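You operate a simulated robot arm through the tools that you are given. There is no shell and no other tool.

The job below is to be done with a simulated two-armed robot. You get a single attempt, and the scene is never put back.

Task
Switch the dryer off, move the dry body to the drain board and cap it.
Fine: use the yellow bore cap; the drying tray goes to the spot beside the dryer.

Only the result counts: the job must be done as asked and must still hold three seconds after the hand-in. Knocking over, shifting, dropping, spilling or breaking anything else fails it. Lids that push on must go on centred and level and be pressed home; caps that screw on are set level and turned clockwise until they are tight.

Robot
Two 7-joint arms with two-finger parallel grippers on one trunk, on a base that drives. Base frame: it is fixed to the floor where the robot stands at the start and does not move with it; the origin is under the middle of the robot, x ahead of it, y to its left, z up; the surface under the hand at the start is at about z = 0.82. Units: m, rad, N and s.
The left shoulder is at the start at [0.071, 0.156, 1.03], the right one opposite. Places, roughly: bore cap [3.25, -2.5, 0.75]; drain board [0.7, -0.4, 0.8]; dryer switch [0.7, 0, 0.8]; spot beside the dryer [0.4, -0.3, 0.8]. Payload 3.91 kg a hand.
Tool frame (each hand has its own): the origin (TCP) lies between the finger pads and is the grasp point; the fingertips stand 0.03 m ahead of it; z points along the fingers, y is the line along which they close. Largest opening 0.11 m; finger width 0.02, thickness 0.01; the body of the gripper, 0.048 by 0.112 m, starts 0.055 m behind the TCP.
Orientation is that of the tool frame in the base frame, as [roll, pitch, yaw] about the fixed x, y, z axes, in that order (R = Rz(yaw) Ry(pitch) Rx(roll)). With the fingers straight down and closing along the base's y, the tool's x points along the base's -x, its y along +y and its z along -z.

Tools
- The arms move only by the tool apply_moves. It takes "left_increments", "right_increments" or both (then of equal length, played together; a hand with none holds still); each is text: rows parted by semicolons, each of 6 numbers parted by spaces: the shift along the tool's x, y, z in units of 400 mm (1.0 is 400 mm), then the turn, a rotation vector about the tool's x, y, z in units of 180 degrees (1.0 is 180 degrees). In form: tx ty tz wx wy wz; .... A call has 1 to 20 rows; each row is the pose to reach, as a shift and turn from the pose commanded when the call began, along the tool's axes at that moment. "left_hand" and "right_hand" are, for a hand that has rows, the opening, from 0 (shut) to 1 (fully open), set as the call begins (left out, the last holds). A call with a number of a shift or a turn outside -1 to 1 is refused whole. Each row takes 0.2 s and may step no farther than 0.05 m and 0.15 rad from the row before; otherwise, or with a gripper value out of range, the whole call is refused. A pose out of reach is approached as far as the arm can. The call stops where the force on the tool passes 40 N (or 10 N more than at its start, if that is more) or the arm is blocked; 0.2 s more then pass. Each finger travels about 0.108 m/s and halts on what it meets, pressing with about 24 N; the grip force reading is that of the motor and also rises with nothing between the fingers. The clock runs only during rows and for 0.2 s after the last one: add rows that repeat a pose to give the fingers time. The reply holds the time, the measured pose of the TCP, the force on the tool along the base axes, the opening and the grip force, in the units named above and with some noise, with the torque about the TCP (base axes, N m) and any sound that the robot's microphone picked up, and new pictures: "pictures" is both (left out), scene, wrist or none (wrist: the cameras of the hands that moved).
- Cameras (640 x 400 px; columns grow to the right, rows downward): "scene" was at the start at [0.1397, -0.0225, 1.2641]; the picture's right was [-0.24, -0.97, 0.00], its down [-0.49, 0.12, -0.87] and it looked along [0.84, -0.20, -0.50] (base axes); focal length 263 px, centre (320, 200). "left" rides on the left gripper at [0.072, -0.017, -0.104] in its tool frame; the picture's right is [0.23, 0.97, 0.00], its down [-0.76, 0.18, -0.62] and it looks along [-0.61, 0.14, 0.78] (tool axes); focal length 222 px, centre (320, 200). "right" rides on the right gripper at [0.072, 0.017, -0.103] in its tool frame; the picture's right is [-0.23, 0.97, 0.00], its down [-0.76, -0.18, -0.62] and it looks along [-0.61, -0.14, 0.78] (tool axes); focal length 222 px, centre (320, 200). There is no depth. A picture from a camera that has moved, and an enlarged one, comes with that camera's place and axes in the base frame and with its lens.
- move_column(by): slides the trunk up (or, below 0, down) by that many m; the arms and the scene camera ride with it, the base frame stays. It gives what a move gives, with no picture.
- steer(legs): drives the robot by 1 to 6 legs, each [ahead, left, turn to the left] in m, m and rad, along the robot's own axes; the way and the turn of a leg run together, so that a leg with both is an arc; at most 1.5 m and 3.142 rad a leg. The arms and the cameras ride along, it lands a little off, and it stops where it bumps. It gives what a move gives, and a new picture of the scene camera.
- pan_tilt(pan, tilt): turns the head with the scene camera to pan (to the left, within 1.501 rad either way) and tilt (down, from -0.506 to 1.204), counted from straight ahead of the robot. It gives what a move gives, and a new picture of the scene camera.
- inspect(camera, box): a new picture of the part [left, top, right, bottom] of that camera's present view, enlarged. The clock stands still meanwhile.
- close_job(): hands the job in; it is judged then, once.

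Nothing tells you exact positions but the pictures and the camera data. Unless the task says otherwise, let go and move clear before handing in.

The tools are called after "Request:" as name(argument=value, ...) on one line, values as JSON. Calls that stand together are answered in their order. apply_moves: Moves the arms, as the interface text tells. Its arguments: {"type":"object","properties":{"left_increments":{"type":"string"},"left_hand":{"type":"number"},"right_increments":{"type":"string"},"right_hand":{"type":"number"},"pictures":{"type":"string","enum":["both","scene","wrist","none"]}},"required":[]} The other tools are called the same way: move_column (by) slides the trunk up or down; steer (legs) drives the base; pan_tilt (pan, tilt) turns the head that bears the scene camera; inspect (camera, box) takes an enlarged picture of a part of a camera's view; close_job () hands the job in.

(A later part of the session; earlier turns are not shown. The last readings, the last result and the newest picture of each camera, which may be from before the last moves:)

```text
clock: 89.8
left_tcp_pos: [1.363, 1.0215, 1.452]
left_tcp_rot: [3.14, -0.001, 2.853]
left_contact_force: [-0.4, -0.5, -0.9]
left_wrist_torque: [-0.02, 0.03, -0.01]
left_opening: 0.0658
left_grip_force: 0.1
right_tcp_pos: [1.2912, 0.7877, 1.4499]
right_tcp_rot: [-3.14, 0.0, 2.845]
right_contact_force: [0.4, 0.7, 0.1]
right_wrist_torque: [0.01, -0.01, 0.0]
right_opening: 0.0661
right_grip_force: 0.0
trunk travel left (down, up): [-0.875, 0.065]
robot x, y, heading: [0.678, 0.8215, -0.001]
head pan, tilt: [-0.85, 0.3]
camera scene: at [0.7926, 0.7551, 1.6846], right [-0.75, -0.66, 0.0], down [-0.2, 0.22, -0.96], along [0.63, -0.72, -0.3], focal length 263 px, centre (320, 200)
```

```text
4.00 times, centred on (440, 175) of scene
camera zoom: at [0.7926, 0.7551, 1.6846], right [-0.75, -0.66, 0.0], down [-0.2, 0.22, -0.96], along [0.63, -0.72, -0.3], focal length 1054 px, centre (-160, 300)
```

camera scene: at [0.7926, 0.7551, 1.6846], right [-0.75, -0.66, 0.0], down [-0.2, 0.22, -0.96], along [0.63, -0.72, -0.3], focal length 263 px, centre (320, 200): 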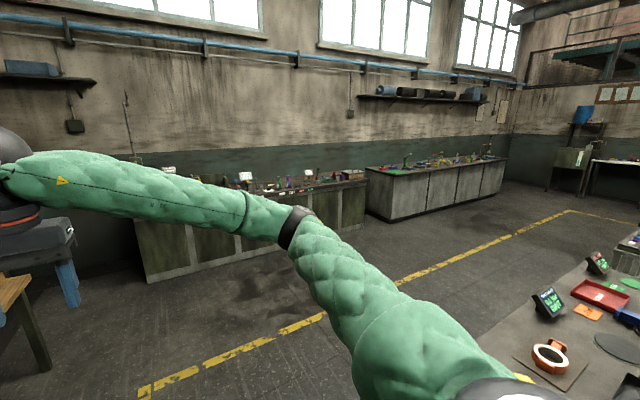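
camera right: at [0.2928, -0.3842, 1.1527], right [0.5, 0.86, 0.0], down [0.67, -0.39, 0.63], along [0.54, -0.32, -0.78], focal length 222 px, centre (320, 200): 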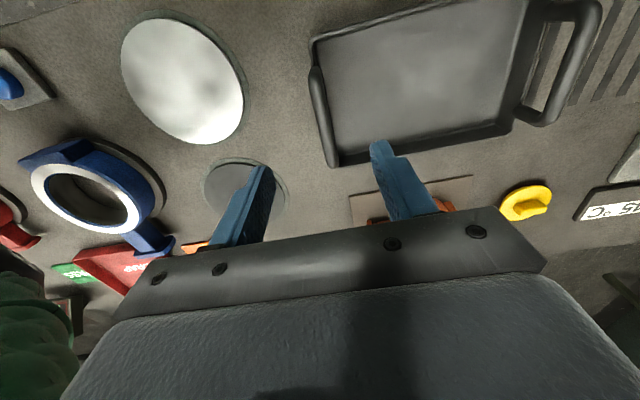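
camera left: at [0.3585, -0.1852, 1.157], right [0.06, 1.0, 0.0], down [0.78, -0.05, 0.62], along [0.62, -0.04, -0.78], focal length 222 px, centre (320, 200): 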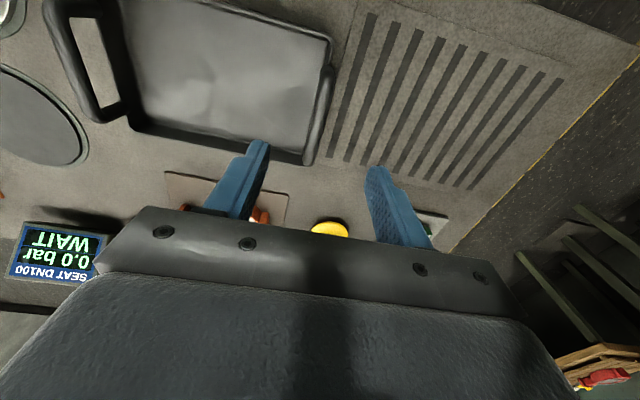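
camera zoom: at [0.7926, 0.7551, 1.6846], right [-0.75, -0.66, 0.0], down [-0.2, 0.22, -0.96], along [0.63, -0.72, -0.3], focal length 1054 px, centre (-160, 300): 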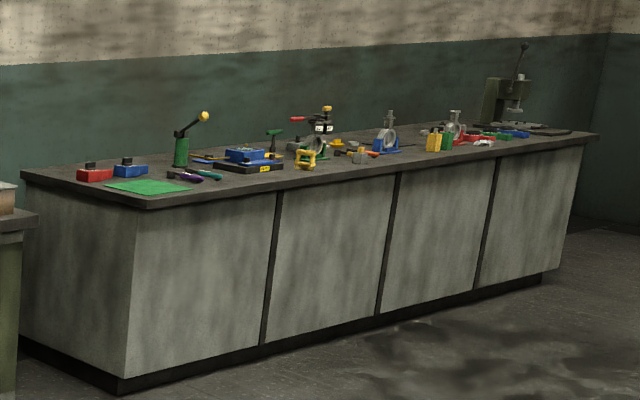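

A row of caps (orange, blue, red and something grey) lies along the back of that counter, and the row runs on behind the box. I'll drive closer to see it clearly.

Request:
steer(legs=[[0.9, 0, 0], [0.25, -1.5, 0], [0, -0.9, 0]])

Request:
pan_tilt(pan=-0.6, tilt=0.5)

```text
refused: leg 2 is longer than a leg can be; nothing moved
```

```text
clock: 90.6
left_tcp_pos: [1.3635, 1.0225, 1.4536]
left_tcp_rot: [3.139, -0.001, 2.853]
left_contact_force: [-0.6, 0.5, 0.3]
left_wrist_torque: [-0.01, -0.03, 0.0]
left_opening: 0.066
left_grip_force: 0.1
right_tcp_pos: [1.2894, 0.7882, 1.4501]
right_tcp_rot: [-3.139, 0.002, 2.847]
right_contact_force: [-0.3, 0.8, 0.0]
right_wrist_torque: [-0.01, 0.01, -0.02]
right_opening: 0.0659
right_grip_force: 0.0
trunk travel left (down, up): [-0.875, 0.065]
robot x, y, heading: [0.6798, 0.8269, -0.002]
head pan, tilt: [-0.6, 0.499]
camera scene: at [0.8061, 0.7738, 1.6662], right [-0.56, -0.83, 0.0], down [-0.4, 0.27, -0.88], along [0.72, -0.5, -0.48], focal length 263 px, centre (320, 200)
```

scene: 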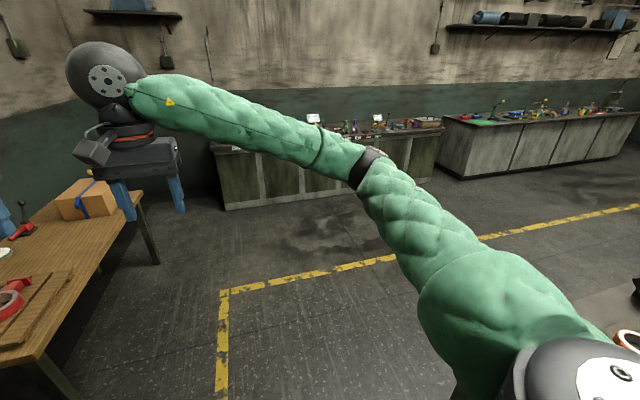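

Request:
steer(legs=[[0.9, 0, 0], [0.2, -1.2, 0], [0.05, -1.2, 0]])

Request:
pan_tilt(pan=-0.6, tilt=0.5)

```text
clock: 106.7
left_tcp_pos: [2.5416, -1.3436, 1.4521]
left_tcp_rot: [-3.142, -0.001, 2.912]
left_contact_force: [-0.5, -0.1, -0.6]
left_wrist_torque: [0.02, 0.03, -0.03]
left_opening: 0.0659
left_grip_force: 0.1
right_tcp_pos: [2.4826, -1.5811, 1.4496]
right_tcp_rot: [-3.141, 0.003, 2.908]
right_contact_force: [-0.5, -0.1, -0.4]
right_wrist_torque: [0.0, -0.03, 0.01]
right_opening: 0.0659
right_grip_force: 0.0
trunk travel left (down, up): [-0.875, 0.065]
robot x, y, heading: [1.8724, -1.5809, 0.06]
head pan, tilt: [-0.6, 0.499]
camera scene: at [1.9997, -1.6236, 1.6662], right [-0.51, -0.86, 0.0], down [-0.41, 0.25, -0.88], along [0.75, -0.45, -0.48], focal length 263 px, centre (320, 200)
```

scene: 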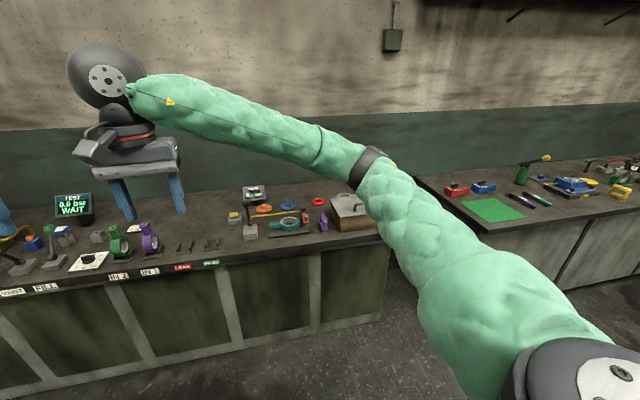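

```text
clock: 107.3
left_tcp_pos: [2.5415, -1.3434, 1.4528]
left_tcp_rot: [3.139, 0.0, 2.912]
left_contact_force: [-0.3, -0.7, 0.0]
left_wrist_torque: [0.02, -0.02, 0.03]
left_opening: 0.0659
left_grip_force: 0.1
right_tcp_pos: [2.4824, -1.5801, 1.4506]
right_tcp_rot: [-3.14, 0.002, 2.907]
right_contact_force: [0.0, 0.3, 0.3]
right_wrist_torque: [0.0, 0.0, 0.04]
right_opening: 0.0658
right_grip_force: 0.1
trunk travel left (down, up): [-0.875, 0.065]
robot x, y, heading: [1.8674, -1.5773, 0.064]
head pan, tilt: [-0.6, 0.499]
camera scene: at [1.9997, -1.6239, 1.6662], right [-0.51, -0.86, 0.0], down [-0.41, 0.25, -0.88], along [0.75, -0.45, -0.48], focal length 263 px, centre (320, 200)
```

scene: 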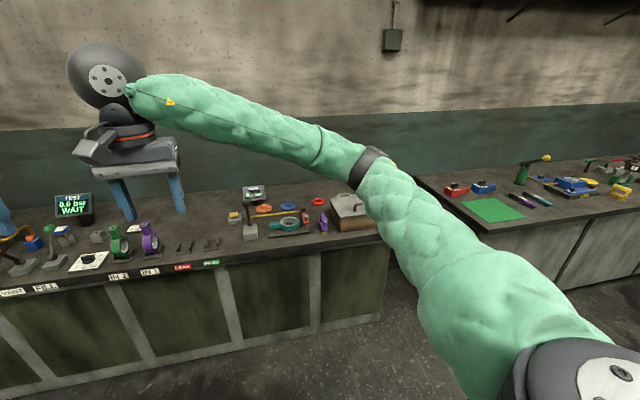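

Request:
inspect(camera="scene", box=[225, 175, 385, 245])

Request:
inspect(camera="scene", box=[420, 140, 640, 240])

```text
4.00 times, centred on (305, 210) of scene
camera zoom: at [1.9997, -1.6239, 1.6662], right [-0.51, -0.86, 0.0], down [-0.41, 0.25, -0.88], along [0.75, -0.45, -0.48], focal length 1054 px, centre (380, 160)
```

zoom: 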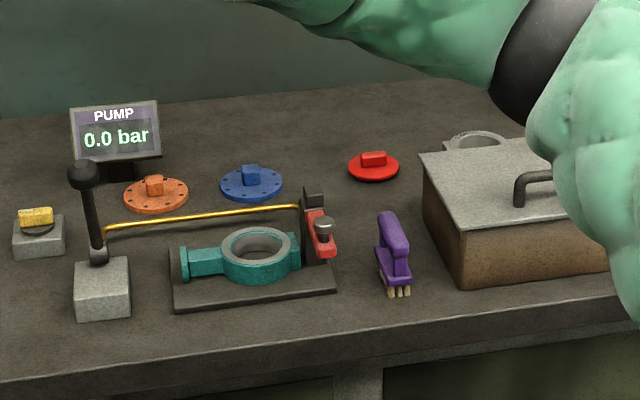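

```text
2.91 times, centred on (530, 190) of scene
camera zoom: at [1.9997, -1.6239, 1.6662], right [-0.51, -0.86, 0.0], down [-0.41, 0.25, -0.88], along [0.75, -0.45, -0.48], focal length 766 px, centre (-291, 229)
```

zoom: 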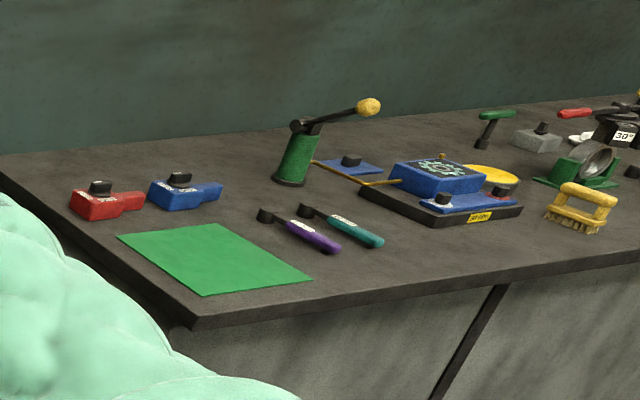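

The red disc near the stated place has the same shape as the yellow one at the dryer; orange and blue are bolted flanges, and behind the box there's a grey ring. I'll check the remaining hidden area behind the box for a second yellow cap.

Request:
steer(legs=[[0, -0.7, 0]])

Request:
pan_tilt(pan=-0.15, tilt=0.55)

```text
clock: 111.2
left_tcp_pos: [2.5834, -2.0568, 1.454]
left_tcp_rot: [3.14, -0.001, 2.898]
left_contact_force: [-0.2, 0.2, -0.6]
left_wrist_torque: [0.02, -0.01, 0.03]
left_opening: 0.0661
left_grip_force: 0.0
right_tcp_pos: [2.5197, -2.2935, 1.4508]
right_tcp_rot: [-3.139, 0.001, 2.891]
right_contact_force: [-0.1, 0.2, -0.1]
right_wrist_torque: [0.03, -0.03, 0.0]
right_opening: 0.0662
right_grip_force: 0.1
trunk travel left (down, up): [-0.875, 0.065]
robot x, y, heading: [1.9074, -2.2813, 0.048]
head pan, tilt: [-0.6, 0.499]
camera scene: at [2.0362, -2.3286, 1.6662], right [-0.53, -0.85, 0.0], down [-0.41, 0.25, -0.88], along [0.75, -0.46, -0.48], focal length 263 px, centre (320, 200)
```

scene: 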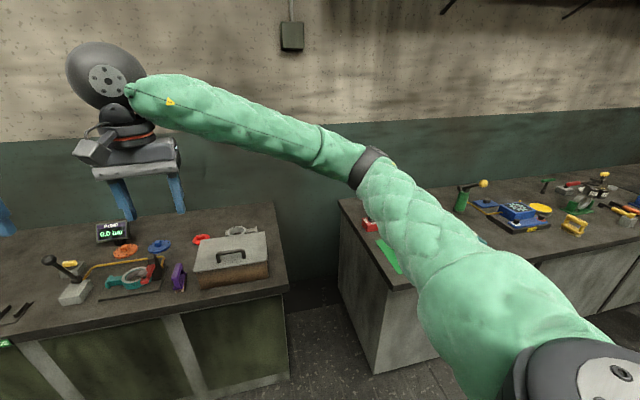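

```text
clock: 112.1
left_tcp_pos: [2.5827, -2.0577, 1.4539]
left_tcp_rot: [3.14, -0.002, 2.896]
left_contact_force: [-0.3, -0.5, 0.5]
left_wrist_torque: [0.02, -0.04, -0.01]
left_opening: 0.0661
left_grip_force: 0.0
right_tcp_pos: [2.5178, -2.2938, 1.4505]
right_tcp_rot: [-3.138, 0.001, 2.891]
right_contact_force: [0.2, 0.4, -0.6]
right_wrist_torque: [-0.02, 0.0, 0.03]
right_opening: 0.0661
right_grip_force: 0.1
trunk travel left (down, up): [-0.875, 0.065]
robot x, y, heading: [1.9076, -2.2853, 0.045]
head pan, tilt: [-0.15, 0.55]
camera scene: at [2.0482, -2.2907, 1.6616], right [-0.11, -0.99, 0.0], down [-0.52, 0.06, -0.85], along [0.85, -0.09, -0.52], focal length 263 px, centre (320, 200)
```

scene: 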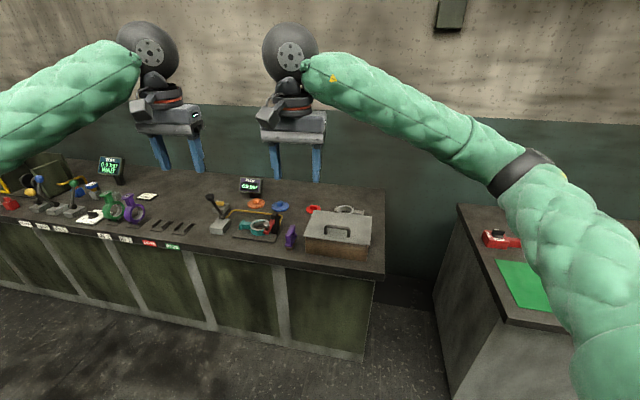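

Request:
inspect(camera="scene", box=[260, 190, 390, 270])

Request:
inspect(camera="scene", box=[0, 150, 220, 260])

```text
4.92 times, centred on (325, 230) of scene
camera zoom: at [2.0482, -2.2907, 1.6616], right [-0.11, -0.99, 0.0], down [-0.52, 0.06, -0.85], along [0.85, -0.09, -0.52], focal length 1297 px, centre (295, 52)
```

zoom: 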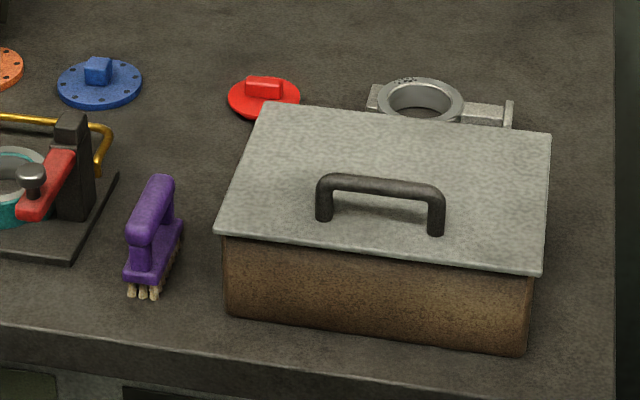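

```text
2.91 times, centred on (110, 205) of scene
camera zoom: at [2.0482, -2.2907, 1.6616], right [-0.11, -0.99, 0.0], down [-0.52, 0.06, -0.85], along [0.85, -0.09, -0.52], focal length 766 px, centre (931, 186)
```

zoom: 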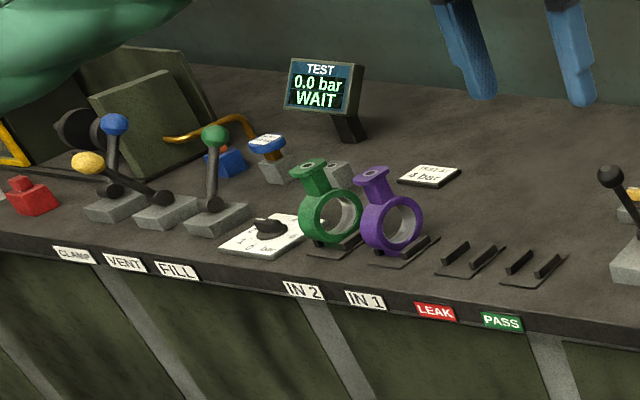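

The object at the stated place is a red bore cap of the same form (about (3.3, -2.4)), with a grey body behind the box and no yellow cap there. The task calls for the yellow one, so I'll head back to the dryer bench, and check the yellow disc seen on the left table on the way.

Request:
steer(legs=[[0, 0, -0.045], [-0.05, 1.2, 0], [-0.1, 1.2, 0], [-0.1, 0.7, 0]])

Request:
steer(legs=[[-1.0, 0, 0]])

Request:
pan_tilt(pan=0.3, tilt=0.6)

```text
clock: 127.8
left_tcp_pos: [2.3186, 1.0281, 1.4529]
left_tcp_rot: [3.141, 0.0, 2.849]
left_contact_force: [-0.8, -0.3, 0.2]
left_wrist_torque: [0.02, -0.04, 0.0]
left_opening: 0.0659
left_grip_force: 0.2
right_tcp_pos: [2.2425, 0.7948, 1.4489]
right_tcp_rot: [-3.141, 0.002, 2.844]
right_contact_force: [0.0, -0.1, 0.2]
right_wrist_torque: [-0.03, -0.01, -0.05]
right_opening: 0.066
right_grip_force: 0.0
trunk travel left (down, up): [-0.875, 0.065]
robot x, y, heading: [1.6326, 0.8367, -0.0]
head pan, tilt: [-0.15, 0.55]
camera scene: at [1.7731, 0.8199, 1.6616], right [-0.15, -0.99, 0.0], down [-0.52, 0.08, -0.85], along [0.84, -0.13, -0.52], focal length 263 px, centre (320, 200)
```

scene: 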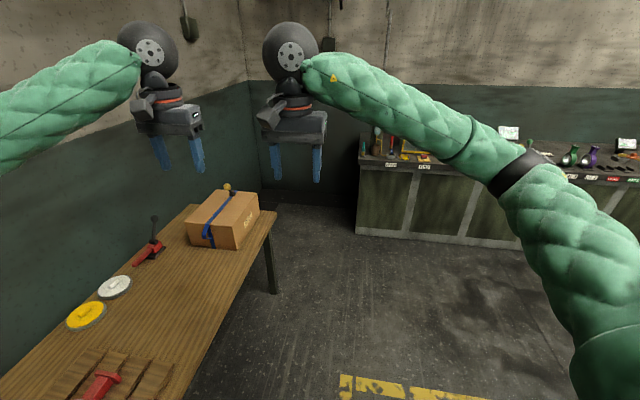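

```text
clock: 133.1
left_tcp_pos: [1.307, 1.0329, 1.4527]
left_tcp_rot: [3.139, 0.0, 2.862]
left_contact_force: [0.3, 0.0, -0.3]
left_wrist_torque: [-0.02, -0.02, -0.01]
left_opening: 0.066
left_grip_force: 0.1
right_tcp_pos: [1.2348, 0.7986, 1.4506]
right_tcp_rot: [-3.139, 0.002, 2.855]
right_contact_force: [1.2, 1.0, -0.9]
right_wrist_torque: [-0.03, 0.02, 0.04]
right_opening: 0.0658
right_grip_force: 0.1
trunk travel left (down, up): [-0.875, 0.065]
robot x, y, heading: [0.6245, 0.831, 0.013]
head pan, tilt: [-0.15, 0.55]
camera scene: at [0.7642, 0.8183, 1.6615], right [-0.14, -0.99, 0.0], down [-0.52, 0.07, -0.85], along [0.84, -0.12, -0.52], focal length 263 px, centre (320, 200)
```

scene: 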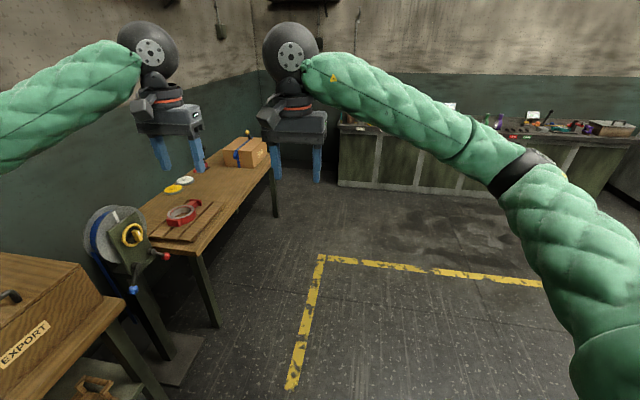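

```text
clock: 134.0
left_tcp_pos: [1.3051, 1.0318, 1.4519]
left_tcp_rot: [-3.141, 0.001, 2.863]
left_contact_force: [-0.1, 0.0, 0.5]
left_wrist_torque: [0.0, -0.02, -0.03]
left_opening: 0.066
left_grip_force: 0.1
right_tcp_pos: [1.2339, 0.7987, 1.4499]
right_tcp_rot: [-3.14, 0.001, 2.856]
right_contact_force: [-0.8, 0.5, 0.4]
right_wrist_torque: [0.01, -0.01, 0.01]
right_opening: 0.0662
right_grip_force: 0.1
trunk travel left (down, up): [-0.875, 0.065]
robot x, y, heading: [0.6232, 0.8319, 0.014]
head pan, tilt: [0.3, 0.6]
camera scene: at [0.759, 0.8577, 1.6571], right [0.3, -0.95, 0.0], down [-0.54, -0.17, -0.82], along [0.79, 0.25, -0.57], focal length 263 px, centre (320, 200)
```

scene: 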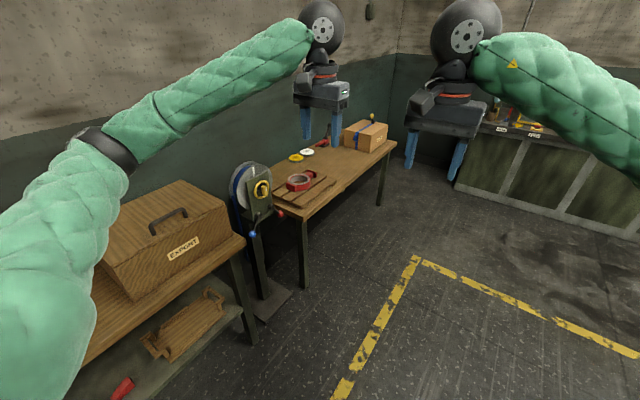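

The yellow disc on the left table is a flat cover without a grip, so the yellow bore cap is the one at the dryer bench. I'll drive back to the bench.

Request:
steer(legs=[[0, 0, -0.014], [-0.8, 0, 0], [0, -1.03, 0]])

Request:
pan_tilt(pan=-0.1, tilt=0.75)

```text
clock: 143.5
left_tcp_pos: [0.5126, 0.0203, 1.4529]
left_tcp_rot: [3.14, -0.001, 2.873]
left_contact_force: [0.3, 0.4, -1.3]
left_wrist_torque: [-0.03, 0.02, 0.0]
left_opening: 0.0658
left_grip_force: 0.1
right_tcp_pos: [0.4442, -0.2138, 1.4492]
right_tcp_rot: [-3.138, 0.001, 2.867]
right_contact_force: [0.7, -0.3, -0.3]
right_wrist_torque: [-0.01, 0.0, -0.02]
right_opening: 0.0659
right_grip_force: 0.1
trunk travel left (down, up): [-0.875, 0.065]
robot x, y, heading: [-0.1695, -0.1871, 0.022]
head pan, tilt: [0.3, 0.6]
camera scene: at [-0.0323, -0.1615, 1.6571], right [0.32, -0.95, 0.0], down [-0.54, -0.18, -0.82], along [0.78, 0.26, -0.57], focal length 263 px, centre (320, 200)
```

scene: 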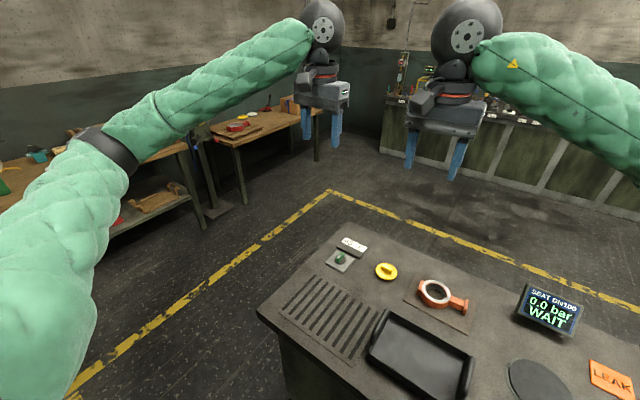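

```text
clock: 144.3
left_tcp_pos: [0.5122, 0.0201, 1.4531]
left_tcp_rot: [3.141, 0.001, 2.875]
left_contact_force: [0.0, -0.5, 1.6]
left_wrist_torque: [-0.02, -0.03, -0.02]
left_opening: 0.0659
left_grip_force: 0.1
right_tcp_pos: [0.4443, -0.2156, 1.4503]
right_tcp_rot: [-3.139, 0.003, 2.868]
right_contact_force: [-0.1, -0.4, -0.2]
right_wrist_torque: [0.0, -0.02, 0.0]
right_opening: 0.066
right_grip_force: 0.1
trunk travel left (down, up): [-0.875, 0.065]
robot x, y, heading: [-0.1668, -0.1878, 0.018]
head pan, tilt: [-0.099, 0.75]
camera scene: at [-0.0336, -0.1962, 1.6443], right [-0.08, -1.0, 0.0], down [-0.68, 0.05, -0.73], along [0.73, -0.06, -0.68], focal length 263 px, centre (320, 200)
```

scene: 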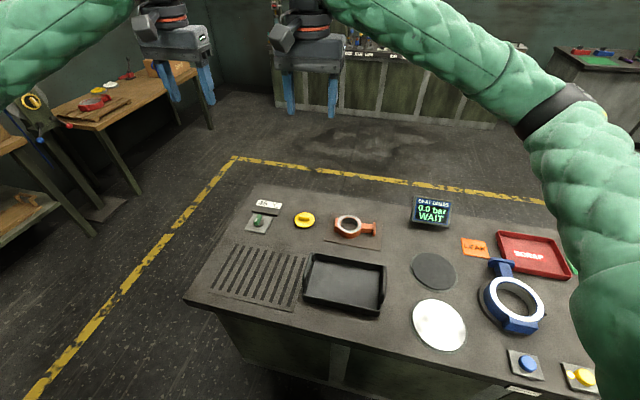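

I'm back at the bench with a good high view. I'll zoom in on the cap and the body.

Request:
inspect(camera="scene", box=[280, 195, 400, 270])

Request:
inspect(camera="scene", box=[200, 190, 420, 330])

```text
5.33 times, centred on (340, 232) of scene
camera zoom: at [-0.0336, -0.1962, 1.6443], right [-0.08, -1.0, 0.0], down [-0.68, 0.05, -0.73], along [0.73, -0.06, -0.68], focal length 1405 px, centre (213, 27)
```

zoom: 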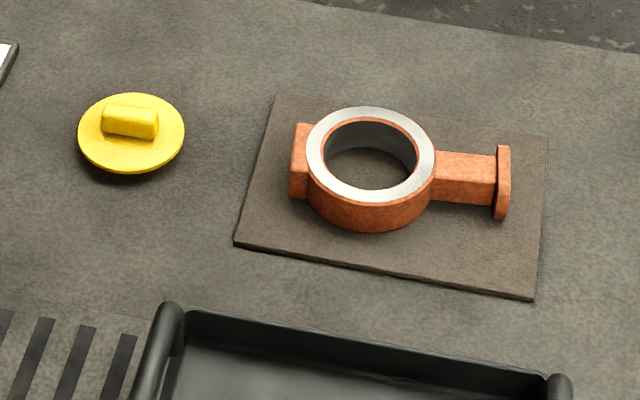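

```text
2.86 times, centred on (310, 260) of scene
camera zoom: at [-0.0336, -0.1962, 1.6443], right [-0.08, -1.0, 0.0], down [-0.68, 0.05, -0.73], along [0.73, -0.06, -0.68], focal length 753 px, centre (349, 29)
```

zoom: 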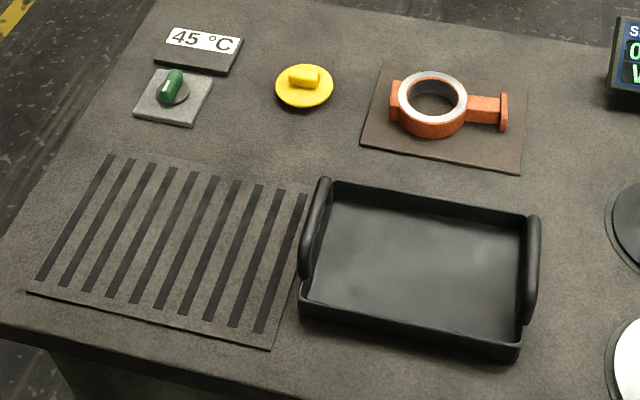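

The cap is centred at about (0.714, -0.193) with its bar along -15°, and the ring at (0.650, -0.369). I'll lower the trunk and bring the right hand above the cap, turned across the bar.

Request:
move_column(by=-0.4)

Request:
apply_moves(right_increments="-0.0577 0.0215 0.0114 0 0 -0.0454; -0.1155 0.043 0.0227 0 0 -0.0909; -0.1732 0.0645 0.0341 0 0 -0.1364; -0.2309 0.086 0.0455 0 0 -0.1818; -0.2886 0.1075 0.0568 0 0 -0.2273; -0.3464 0.129 0.0682 0 0 -0.2727; -0.4041 0.1506 0.0795 0 0 -0.3182; -0.4618 0.1721 0.0909 0 0 -0.3636; -0.5195 0.1936 0.1023 0 0 -0.4091; -0.5773 0.2151 0.1136 0 0 -0.4545; -0.635 0.2366 0.125 0 0 -0.5; -0.635 0.2366 0.125 0 0 -0.5", right_hand=0.5, pictures="both")

Request:
inspect(camera="right", box=[200, 20, 440, 190])

```text
clock: 148.2
left_tcp_pos: [0.5129, 0.0194, 1.053]
left_tcp_rot: [3.141, 0.0, 2.874]
left_contact_force: [0.4, -0.4, 0.8]
left_wrist_torque: [0.01, 0.01, 0.01]
left_opening: 0.0662
left_grip_force: 0.0
right_tcp_pos: [0.4442, -0.2153, 1.0498]
right_tcp_rot: [-3.138, 0.003, 2.866]
right_contact_force: [0.4, -0.3, 0.7]
right_wrist_torque: [0.02, -0.01, -0.02]
right_opening: 0.0659
right_grip_force: 0.1
trunk travel left (down, up): [-0.475, 0.465]
robot x, y, heading: [-0.1692, -0.189, 0.025]
head pan, tilt: [-0.099, 0.75]
```

```text
clock: 150.8
left_tcp_pos: [0.5118, 0.0199, 1.0527]
left_tcp_rot: [3.141, 0.0, 2.874]
left_contact_force: [0.7, -0.6, -0.7]
left_wrist_torque: [0.0, -0.01, 0.02]
left_opening: 0.0661
left_grip_force: 0.1
right_tcp_pos: [0.6568, -0.1975, 1.0113]
right_tcp_rot: [-3.139, 0.001, -2.177]
right_contact_force: [0.3, 0.7, -0.3]
right_wrist_torque: [0.02, 0.01, -0.02]
right_opening: 0.0551
right_grip_force: 0.0
right hand out of reach, approached as far as the arm can: row 9, 10, 11, 12
trunk travel left (down, up): [-0.475, 0.465]
robot x, y, heading: [-0.1702, -0.1892, 0.025]
head pan, tilt: [-0.099, 0.75]
camera scene: at [-0.0338, -0.1962, 1.2442], right [-0.08, -1.0, 0.0], down [-0.68, 0.05, -0.73], along [0.73, -0.06, -0.68], focal length 263 px, centre (320, 200)
camera right: at [0.5998, -0.2461, 1.1138], right [-0.67, 0.74, 0.0], down [0.58, 0.53, 0.62], along [0.46, 0.42, -0.78], focal length 222 px, centre (320, 200)
```

scene: 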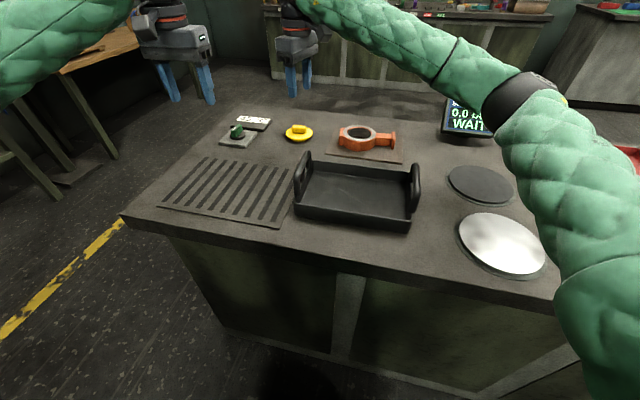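
right: 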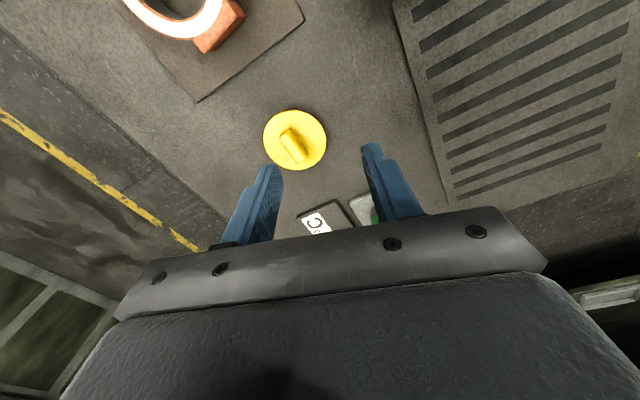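

```text
2.35 times, centred on (320, 105) of right
camera zoom: at [0.5998, -0.2461, 1.1138], right [-0.67, 0.74, 0.0], down [0.58, 0.53, 0.62], along [0.46, 0.42, -0.78], focal length 523 px, centre (320, 424)
```

zoom: 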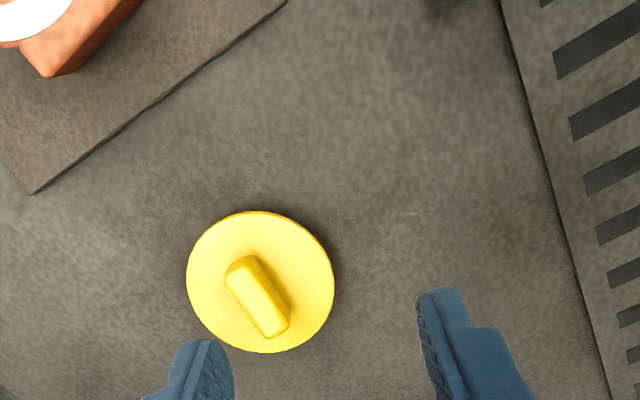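

The right hand can't quite reach the cap at that wrist angle from here. I'll move the base a bit forward and right, clear the right hand away, and use the left hand for the cap.

Request:
steer(legs=[[0.07, -0.11, -0.024]])

Request:
apply_moves(right_increments="0 0 -0.08 0 0 0.04; 0 0 -0.16 0 0 0.08; 0 0 -0.25 0 0 0.12; 0 0 -0.35 0 0 0.16; 0 0 -0.35 0 0 0.2; 0 0 -0.35 0 0 0.24; 0 0 -0.35 0 0 0.28; 0 0 -0.35 0 0 0.306", pictures="none")

```text
clock: 152.1
left_tcp_pos: [0.5897, -0.1071, 1.0522]
left_tcp_rot: [3.138, -0.002, 2.85]
left_contact_force: [0.0, -0.7, -0.4]
left_wrist_torque: [0.03, 0.05, 0.02]
left_opening: 0.0661
left_grip_force: 0.1
right_tcp_pos: [0.7286, -0.3268, 1.0102]
right_tcp_rot: [-3.141, 0.001, -2.203]
right_contact_force: [0.3, -0.2, -0.4]
right_wrist_torque: [0.07, 0.01, 0.03]
right_opening: 0.0552
right_grip_force: 0.1
trunk travel left (down, up): [-0.475, 0.465]
robot x, y, heading: [-0.0942, -0.3013, -0.004]
head pan, tilt: [-0.099, 0.75]
camera scene: at [0.0387, -0.3103, 1.2441], right [-0.1, -0.99, 0.0], down [-0.68, 0.07, -0.73], along [0.73, -0.07, -0.68], focal length 263 px, centre (320, 200)
```

scene: 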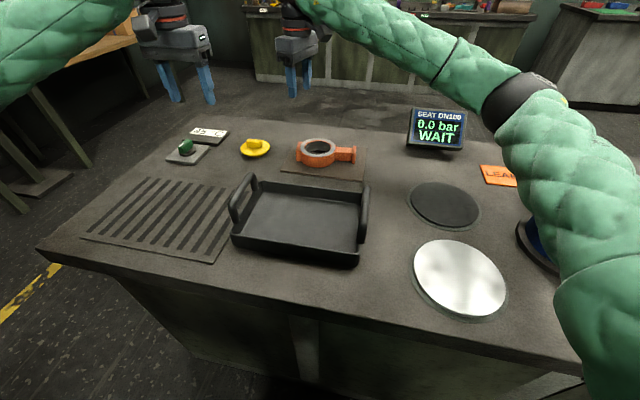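

```text
clock: 153.9
left_tcp_pos: [0.5876, -0.1056, 1.0528]
left_tcp_rot: [3.139, -0.001, 2.849]
left_contact_force: [-0.1, -0.9, 0.1]
left_wrist_torque: [0.0, 0.02, 0.0]
left_opening: 0.066
left_grip_force: 0.2
right_tcp_pos: [0.7263, -0.326, 1.1518]
right_tcp_rot: [-3.14, 0.003, 3.117]
right_contact_force: [-0.3, 0.6, -0.3]
right_wrist_torque: [-0.01, 0.01, 0.02]
right_opening: 0.055
right_grip_force: 0.1
trunk travel left (down, up): [-0.475, 0.465]
robot x, y, heading: [-0.0968, -0.2969, -0.005]
head pan, tilt: [-0.099, 0.75]
```

Now I'll clear the right hand to the right, then bring the left hand above the cap at (0.713, -0.190).

Request:
apply_moves(right_increments="0.0256 -0.108 0 0 0 0; 0.051 -0.217 0 0 0 0; 0.077 -0.325 0 0 0 0; 0.102 -0.433 0 0 0 0; 0.128 -0.542 0 0 0 0; 0.153 -0.65 0 0 0 0; 0.179 -0.758 0 0 0 0; 0.204 -0.867 0 0 0 0; 0.23 -0.975 0 0 0 0", pictures="none")

Request:
apply_moves(left_increments="-0.03 -0.0093 0.0173 0 0 -0.0425; -0.06 -0.0185 0.0346 0 0 -0.085; -0.09 -0.0278 0.0519 0 0 -0.1275; -0.12 -0.037 0.0692 0 0 -0.17; -0.15 -0.0463 0.0865 0 0 -0.2125; -0.18 -0.0555 0.1038 0 0 -0.255; -0.21 -0.0648 0.121 0 0 -0.2975; -0.24 -0.074 0.1383 0 0 -0.34; -0.27 -0.0833 0.1556 0 0 -0.3825; -0.3 -0.0925 0.1729 0 0 -0.425; -0.33 -0.1018 0.19 0 0 -0.4675; -0.36 -0.111 0.2075 0 0 -0.51; -0.36 -0.111 0.2075 0 0 -0.51", left_hand=0.5, pictures="both")

Request:
inspect(camera="left", box=[220, 40, 420, 190])

```text
clock: 155.9
left_tcp_pos: [0.5877, -0.1059, 1.0539]
left_tcp_rot: [3.139, 0.0, 2.852]
left_contact_force: [-0.1, 0.1, 0.3]
left_wrist_torque: [0.03, 0.01, 0.02]
left_opening: 0.0658
left_grip_force: 0.1
right_tcp_pos: [0.6282, -0.7125, 1.1509]
right_tcp_rot: [-3.141, 0.0, 3.12]
right_contact_force: [0.1, -0.1, 0.4]
right_wrist_torque: [0.03, 0.0, 0.0]
right_opening: 0.0549
right_grip_force: 0.1
trunk travel left (down, up): [-0.475, 0.465]
robot x, y, heading: [-0.097, -0.2972, -0.001]
head pan, tilt: [-0.099, 0.75]
```

```text
clock: 158.7
left_tcp_pos: [0.7136, -0.1885, 0.9686]
left_tcp_rot: [-3.141, 0.001, -1.829]
left_contact_force: [-1.3, -0.9, -0.1]
left_wrist_torque: [0.01, 0.01, -0.04]
left_opening: 0.0549
left_grip_force: 0.1
right_tcp_pos: [0.6289, -0.7117, 1.1508]
right_tcp_rot: [-3.14, 0.001, 3.121]
right_contact_force: [-0.2, 0.0, -0.8]
right_wrist_torque: [0.01, 0.04, 0.02]
right_opening: 0.055
right_grip_force: 0.1
trunk travel left (down, up): [-0.475, 0.465]
robot x, y, heading: [-0.1032, -0.3005, 0.002]
head pan, tilt: [-0.099, 0.75]
camera scene: at [0.0374, -0.3087, 1.2443], right [-0.1, -0.99, 0.0], down [-0.68, 0.07, -0.73], along [0.73, -0.07, -0.68], focal length 263 px, centre (320, 200)
camera left: at [0.7118, -0.2637, 1.0728], right [-1.0, 0.03, 0.0], down [0.02, 0.78, 0.62], along [0.02, 0.62, -0.78], focal length 222 px, centre (320, 200)
```

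scene: 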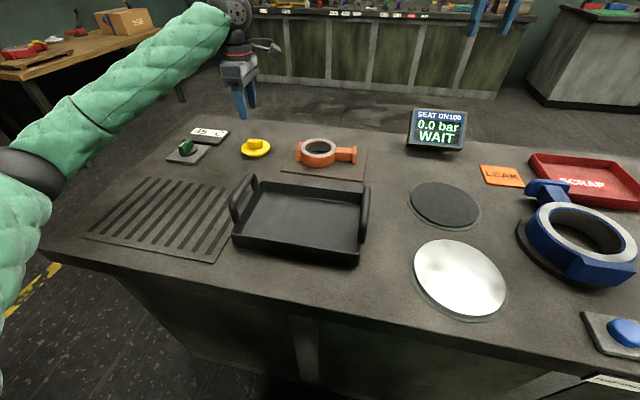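
left: 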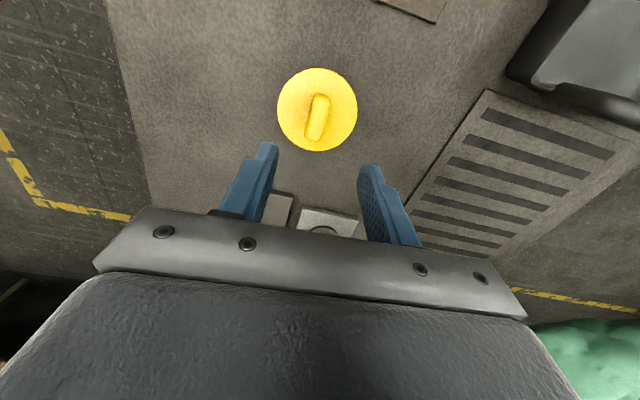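

```text
2.67 times, centred on (320, 115) of left
camera zoom: at [0.7118, -0.2637, 1.0728], right [-1.0, 0.03, 0.0], down [0.02, 0.78, 0.62], along [0.02, 0.62, -0.78], focal length 592 px, centre (320, 427)
```

zoom: 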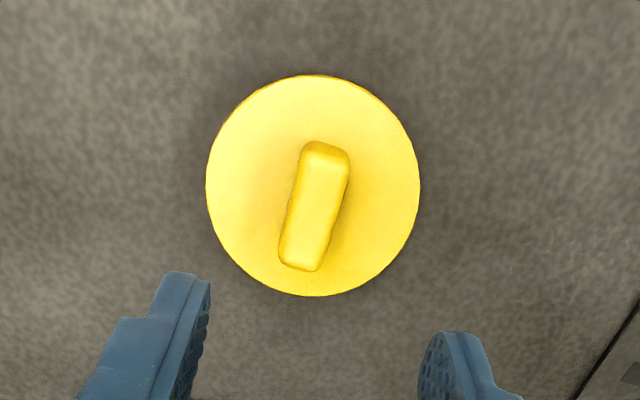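

The cap's centre is about (3, -4) mm from the hand's axis, with flange top near 0.834 and bar top near 0.864. I'll correct, descend around the bar and close.

Request:
apply_moves(left_increments="0.0078 -0.0098 0 0 0 0; 0.0078 -0.0098 0.08 0 0 0; 0.0078 -0.0098 0.16 0 0 0; 0.0078 -0.0098 0.21 0 0 0; 0.0078 -0.0098 0.239 0 0 0; 0.0078 -0.0098 0.239 0 0 0", left_hand=0.5, pictures="wrist")

Request:
inspect(camera="scene", box=[210, 90, 310, 165])

```text
clock: 160.3
left_tcp_pos: [0.7205, -0.1904, 0.9197]
left_tcp_rot: [-3.089, 0.03, -1.82]
left_contact_force: [0.5, 0.6, 0.4]
left_wrist_torque: [0.02, -0.01, 0.0]
left_opening: 0.055
left_grip_force: 0.1
right_tcp_pos: [0.6214, -0.722, 1.1539]
right_tcp_rot: [3.135, 0.01, 3.119]
right_contact_force: [0.3, 0.1, -0.3]
right_wrist_torque: [0.01, 0.01, -0.03]
right_opening: 0.055
right_grip_force: 0.1
trunk travel left (down, up): [-0.475, 0.465]
robot x, y, heading: [-0.0974, -0.2945, -0.005]
head pan, tilt: [-0.099, 0.75]
stopped in row 6 (left hand): the arm was blocked; the commanded pose is now the measured one
camera left: at [0.7129, -0.2668, 1.0205], right [-1.0, 0.02, -0.06], down [-0.02, 0.77, 0.63], along [0.06, 0.63, -0.77], focal length 222 px, centre (320, 200)
```

left: 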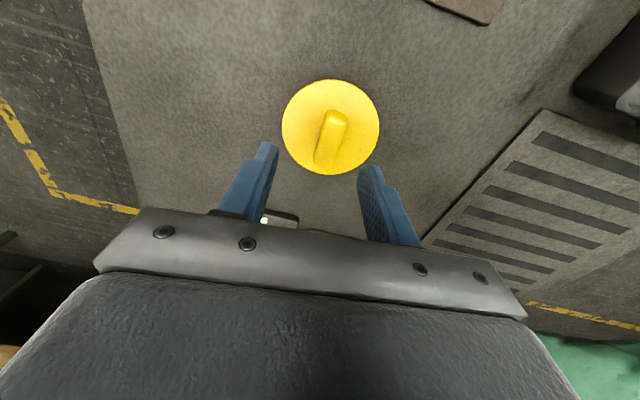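

```text
5.33 times, centred on (260, 128) of scene
camera zoom: at [0.0299, -0.3165, 1.2459], right [-0.1, -0.99, -0.01], down [-0.67, 0.08, -0.74], along [0.73, -0.07, -0.68], focal length 1405 px, centre (640, 587)
```

zoom: 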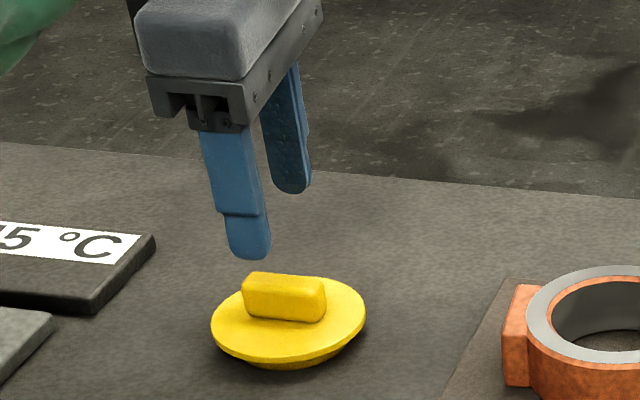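

The left arm was blocked (its elbow probably met the bench edge) before reaching the cap; nothing was touched at the hand. I'll back off upward, straighten the hand, and look at where the arm is.

Request:
apply_moves(left_increments="0 0 -0.06 -0.008 0.005 0; 0 0 -0.12 -0.0167 0.0095 0; 0 0 -0.2 -0.0167 0.0095 0", pictures="scene")

Request:
pan_tilt(pan=0.6, tilt=0.8)

```text
clock: 161.1
left_tcp_pos: [0.723, -0.1838, 0.976]
left_tcp_rot: [3.12, -0.019, -1.826]
left_contact_force: [0.3, 0.1, -0.7]
left_wrist_torque: [0.02, 0.03, 0.01]
left_opening: 0.055
left_grip_force: 0.1
right_tcp_pos: [0.6314, -0.7107, 1.1499]
right_tcp_rot: [-3.141, 0.0, 3.117]
right_contact_force: [0.0, -0.7, -0.9]
right_wrist_torque: [-0.02, 0.02, -0.04]
right_opening: 0.0549
right_grip_force: 0.0
trunk travel left (down, up): [-0.475, 0.465]
robot x, y, heading: [-0.0939, -0.2969, -0.006]
head pan, tilt: [-0.099, 0.75]
camera scene: at [0.0418, -0.3056, 1.2434], right [-0.1, -0.99, 0.0], down [-0.68, 0.07, -0.73], along [0.73, -0.08, -0.68], focal length 263 px, centre (320, 200)
```

scene: 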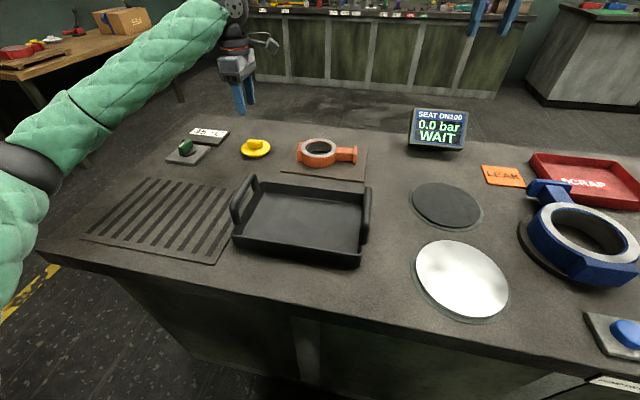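

```text
clock: 162.1
left_tcp_pos: [0.7232, -0.1855, 0.9797]
left_tcp_rot: [3.122, -0.015, -1.828]
left_contact_force: [-0.3, 0.0, -0.3]
left_wrist_torque: [-0.02, -0.01, -0.01]
left_opening: 0.0551
left_grip_force: 0.1
right_tcp_pos: [0.6306, -0.7114, 1.15]
right_tcp_rot: [-3.139, 0.001, 3.118]
right_contact_force: [0.4, 0.3, -0.5]
right_wrist_torque: [-0.03, 0.01, 0.02]
right_opening: 0.055
right_grip_force: 0.0
trunk travel left (down, up): [-0.475, 0.465]
robot x, y, heading: [-0.0928, -0.2933, -0.001]
head pan, tilt: [0.6, 0.799]
camera scene: at [0.0249, -0.2525, 1.2403], right [0.56, -0.83, 0.0], down [-0.59, -0.4, -0.7], along [0.58, 0.39, -0.72], focal length 263 px, centre (320, 200)
```

scene: 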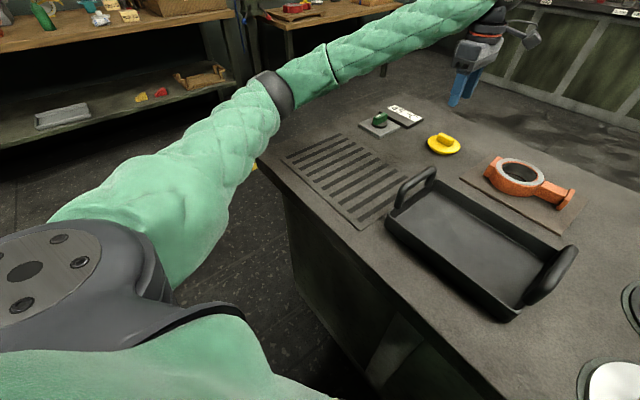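

The elbow hangs just over the bench's front-left corner, so raising the trunk will give it room. Nothing on the bench has shifted. I'll raise the trunk by 0.2 m and then descend again while watching the elbow.

Request:
move_column(by=0.2)

Request:
apply_moves(left_increments="0 0 0.1 -0.006 -0.005 0; 0 0 0.2 -0.006 -0.005 0; 0 0 0.3 -0.006 -0.005 0; 0 0 0.4 -0.006 -0.005 0; 0 0 0.5 -0.006 -0.005 0; 0 0 0.5 -0.006 -0.005 0", pictures="both")

```text
clock: 164.3
left_tcp_pos: [0.7229, -0.1846, 1.178]
left_tcp_rot: [3.121, -0.016, -1.826]
left_contact_force: [0.4, -0.7, 0.1]
left_wrist_torque: [0.0, 0.03, 0.0]
left_opening: 0.0552
left_grip_force: 0.0
right_tcp_pos: [0.6304, -0.712, 1.3501]
right_tcp_rot: [-3.141, 0.001, 3.118]
right_contact_force: [0.9, -0.6, 0.7]
right_wrist_torque: [-0.01, 0.03, 0.01]
right_opening: 0.0549
right_grip_force: 0.0
trunk travel left (down, up): [-0.675, 0.265]
robot x, y, heading: [-0.0941, -0.2972, -0.003]
head pan, tilt: [0.6, 0.799]
```

```text
clock: 165.7
left_tcp_pos: [0.7199, -0.1867, 0.9785]
left_tcp_rot: [3.105, 0.0, -1.826]
left_contact_force: [0.6, -0.3, 0.0]
left_wrist_torque: [0.01, 0.0, 0.0]
left_opening: 0.0551
left_grip_force: 0.0
right_tcp_pos: [0.6304, -0.7114, 1.3512]
right_tcp_rot: [-3.14, 0.003, 3.117]
right_contact_force: [0.1, -0.4, -0.2]
right_wrist_torque: [0.01, 0.01, 0.02]
right_opening: 0.0548
right_grip_force: 0.1
trunk travel left (down, up): [-0.675, 0.265]
robot x, y, heading: [-0.0936, -0.2935, -0.003]
head pan, tilt: [0.6, 0.799]
camera scene: at [0.0246, -0.2526, 1.4403], right [0.56, -0.83, 0.0], down [-0.59, -0.4, -0.7], along [0.58, 0.39, -0.72], focal length 263 px, centre (320, 200)
camera left: at [0.7224, -0.2623, 1.081], right [-1.0, 0.03, 0.04], down [0.04, 0.78, 0.63], along [-0.01, 0.63, -0.78], focal length 222 px, centre (320, 200)
```

scene: 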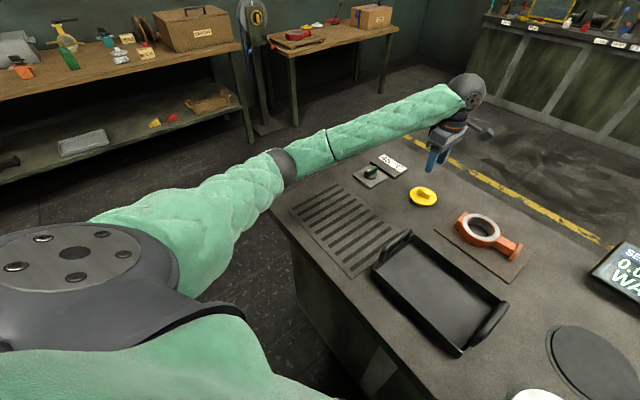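
left: 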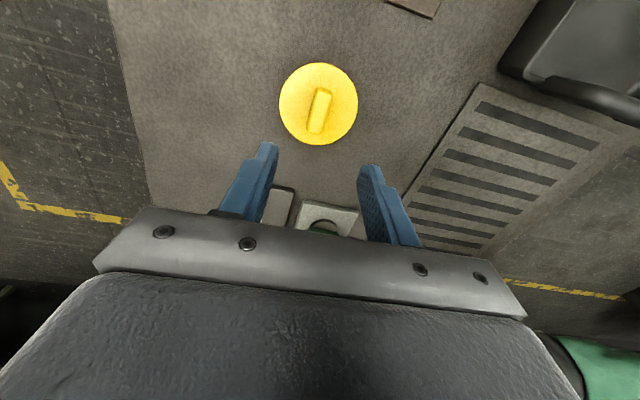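

The elbow is clear now. I'll straighten the small tilt, move over the cap, and check alignment.

Request:
apply_moves(left_increments="0.008 0.001 0.035 0.006 0 0; 0.0158 0.0025 0.071 0.0117 0 0; 0.0158 0.0025 0.071 0.0117 0 0", pictures="wrist")

Request:
inspect(camera="left", box=[220, 40, 420, 190])

```text
clock: 166.5
left_tcp_pos: [0.7166, -0.1931, 0.9507]
left_tcp_rot: [-3.142, -0.001, -1.827]
left_contact_force: [0.3, -0.5, -0.1]
left_wrist_torque: [-0.03, -0.01, 0.01]
left_opening: 0.0549
left_grip_force: 0.0
right_tcp_pos: [0.6312, -0.7124, 1.3507]
right_tcp_rot: [-3.14, 0.0, 3.118]
right_contact_force: [0.2, -0.6, 0.0]
right_wrist_torque: [0.02, 0.01, 0.01]
right_opening: 0.055
right_grip_force: 0.1
trunk travel left (down, up): [-0.675, 0.265]
robot x, y, heading: [-0.0932, -0.2944, -0.01]
head pan, tilt: [0.6, 0.799]
camera left: at [0.7151, -0.267, 1.0534], right [-1.0, 0.03, 0.0], down [0.02, 0.78, 0.62], along [0.02, 0.62, -0.78], focal length 222 px, centre (320, 200)
```

left: 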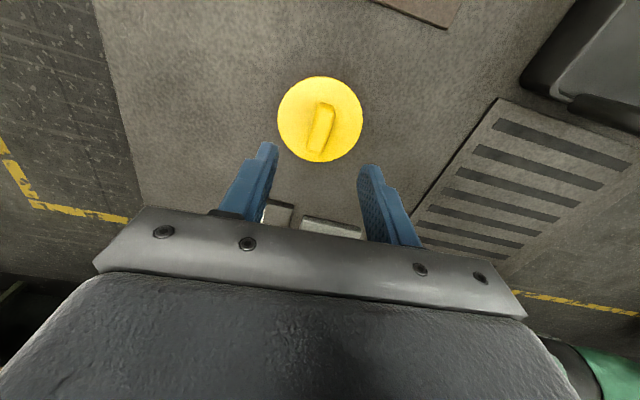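

```text
2.67 times, centred on (320, 115) of left
camera zoom: at [0.7151, -0.267, 1.0534], right [-1.0, 0.03, 0.0], down [0.02, 0.78, 0.62], along [0.02, 0.62, -0.78], focal length 592 px, centre (320, 427)
```

zoom: 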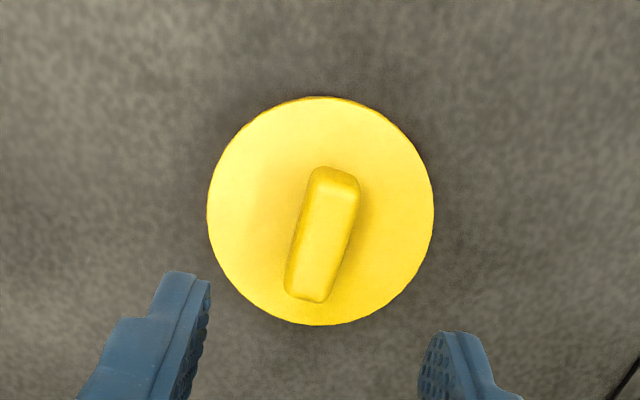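

The hand is now centred on the cap within about 1–2 mm. I'll descend and close on the bar.

Request:
apply_moves(left_increments="0.003 0 0.08 0 0 0; 0.003 0 0.14 0 0 0; 0.003 0 0.197 0 0 0; 0.003 0 0.197 0 0 0", left_hand=0.5, pictures="wrist")

Request:
apply_moves(left_increments="0 0 0 0 0 0; 0 0 0 0 0 0; 0 0 0 0 0 0", left_hand=0, pictures="wrist")

```text
clock: 167.5
left_tcp_pos: [0.712, -0.1919, 0.8773]
left_tcp_rot: [-3.138, 0.001, -1.824]
left_contact_force: [1.3, -1.1, 1.9]
left_wrist_torque: [0.04, 0.05, 0.02]
left_opening: 0.0553
left_grip_force: 0.1
right_tcp_pos: [0.6259, -0.7097, 1.3545]
right_tcp_rot: [-3.141, 0.007, 3.12]
right_contact_force: [0.2, 0.8, 0.6]
right_wrist_torque: [-0.04, 0.02, 0.03]
right_opening: 0.055
right_grip_force: 0.1
trunk travel left (down, up): [-0.675, 0.265]
robot x, y, heading: [-0.0923, -0.2916, -0.006]
head pan, tilt: [0.6, 0.799]
camera left: at [0.7099, -0.2657, 0.9798], right [-1.0, 0.02, 0.0], down [0.02, 0.78, 0.62], along [0.02, 0.62, -0.78], focal length 222 px, centre (320, 200)
```

left: 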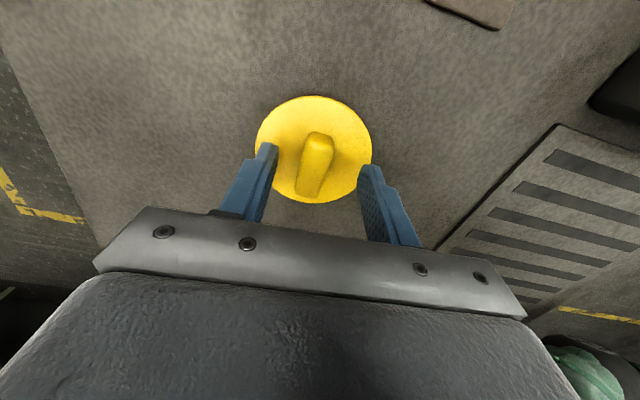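

```text
clock: 168.3
left_tcp_pos: [0.7119, -0.1911, 0.8776]
left_tcp_rot: [-3.135, 0.002, -1.824]
left_contact_force: [-0.3, -0.1, 0.3]
left_wrist_torque: [0.02, 0.03, -0.02]
left_opening: 0.0168
left_grip_force: 23.8
right_tcp_pos: [0.6232, -0.7121, 1.3546]
right_tcp_rot: [3.141, 0.006, 3.116]
right_contact_force: [0.7, -0.6, 0.2]
right_wrist_torque: [-0.03, 0.0, 0.0]
right_opening: 0.0551
right_grip_force: 0.0
trunk travel left (down, up): [-0.675, 0.265]
robot x, y, heading: [-0.0953, -0.296, -0.001]
head pan, tilt: [0.6, 0.799]
camera left: at [0.7093, -0.2663, 0.98], right [-1.0, 0.02, -0.01], down [0.02, 0.78, 0.62], along [0.02, 0.62, -0.78], focal length 222 px, centre (320, 200)
```

left: 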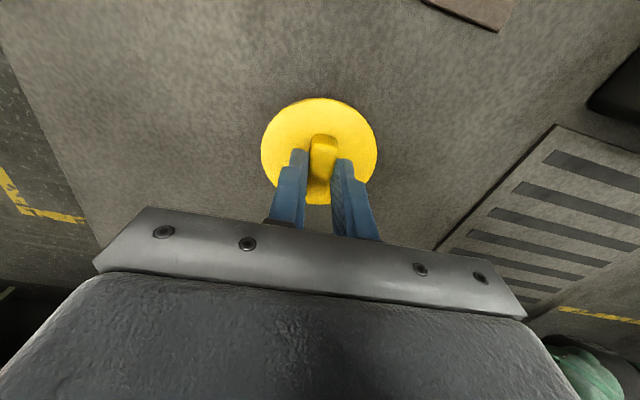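

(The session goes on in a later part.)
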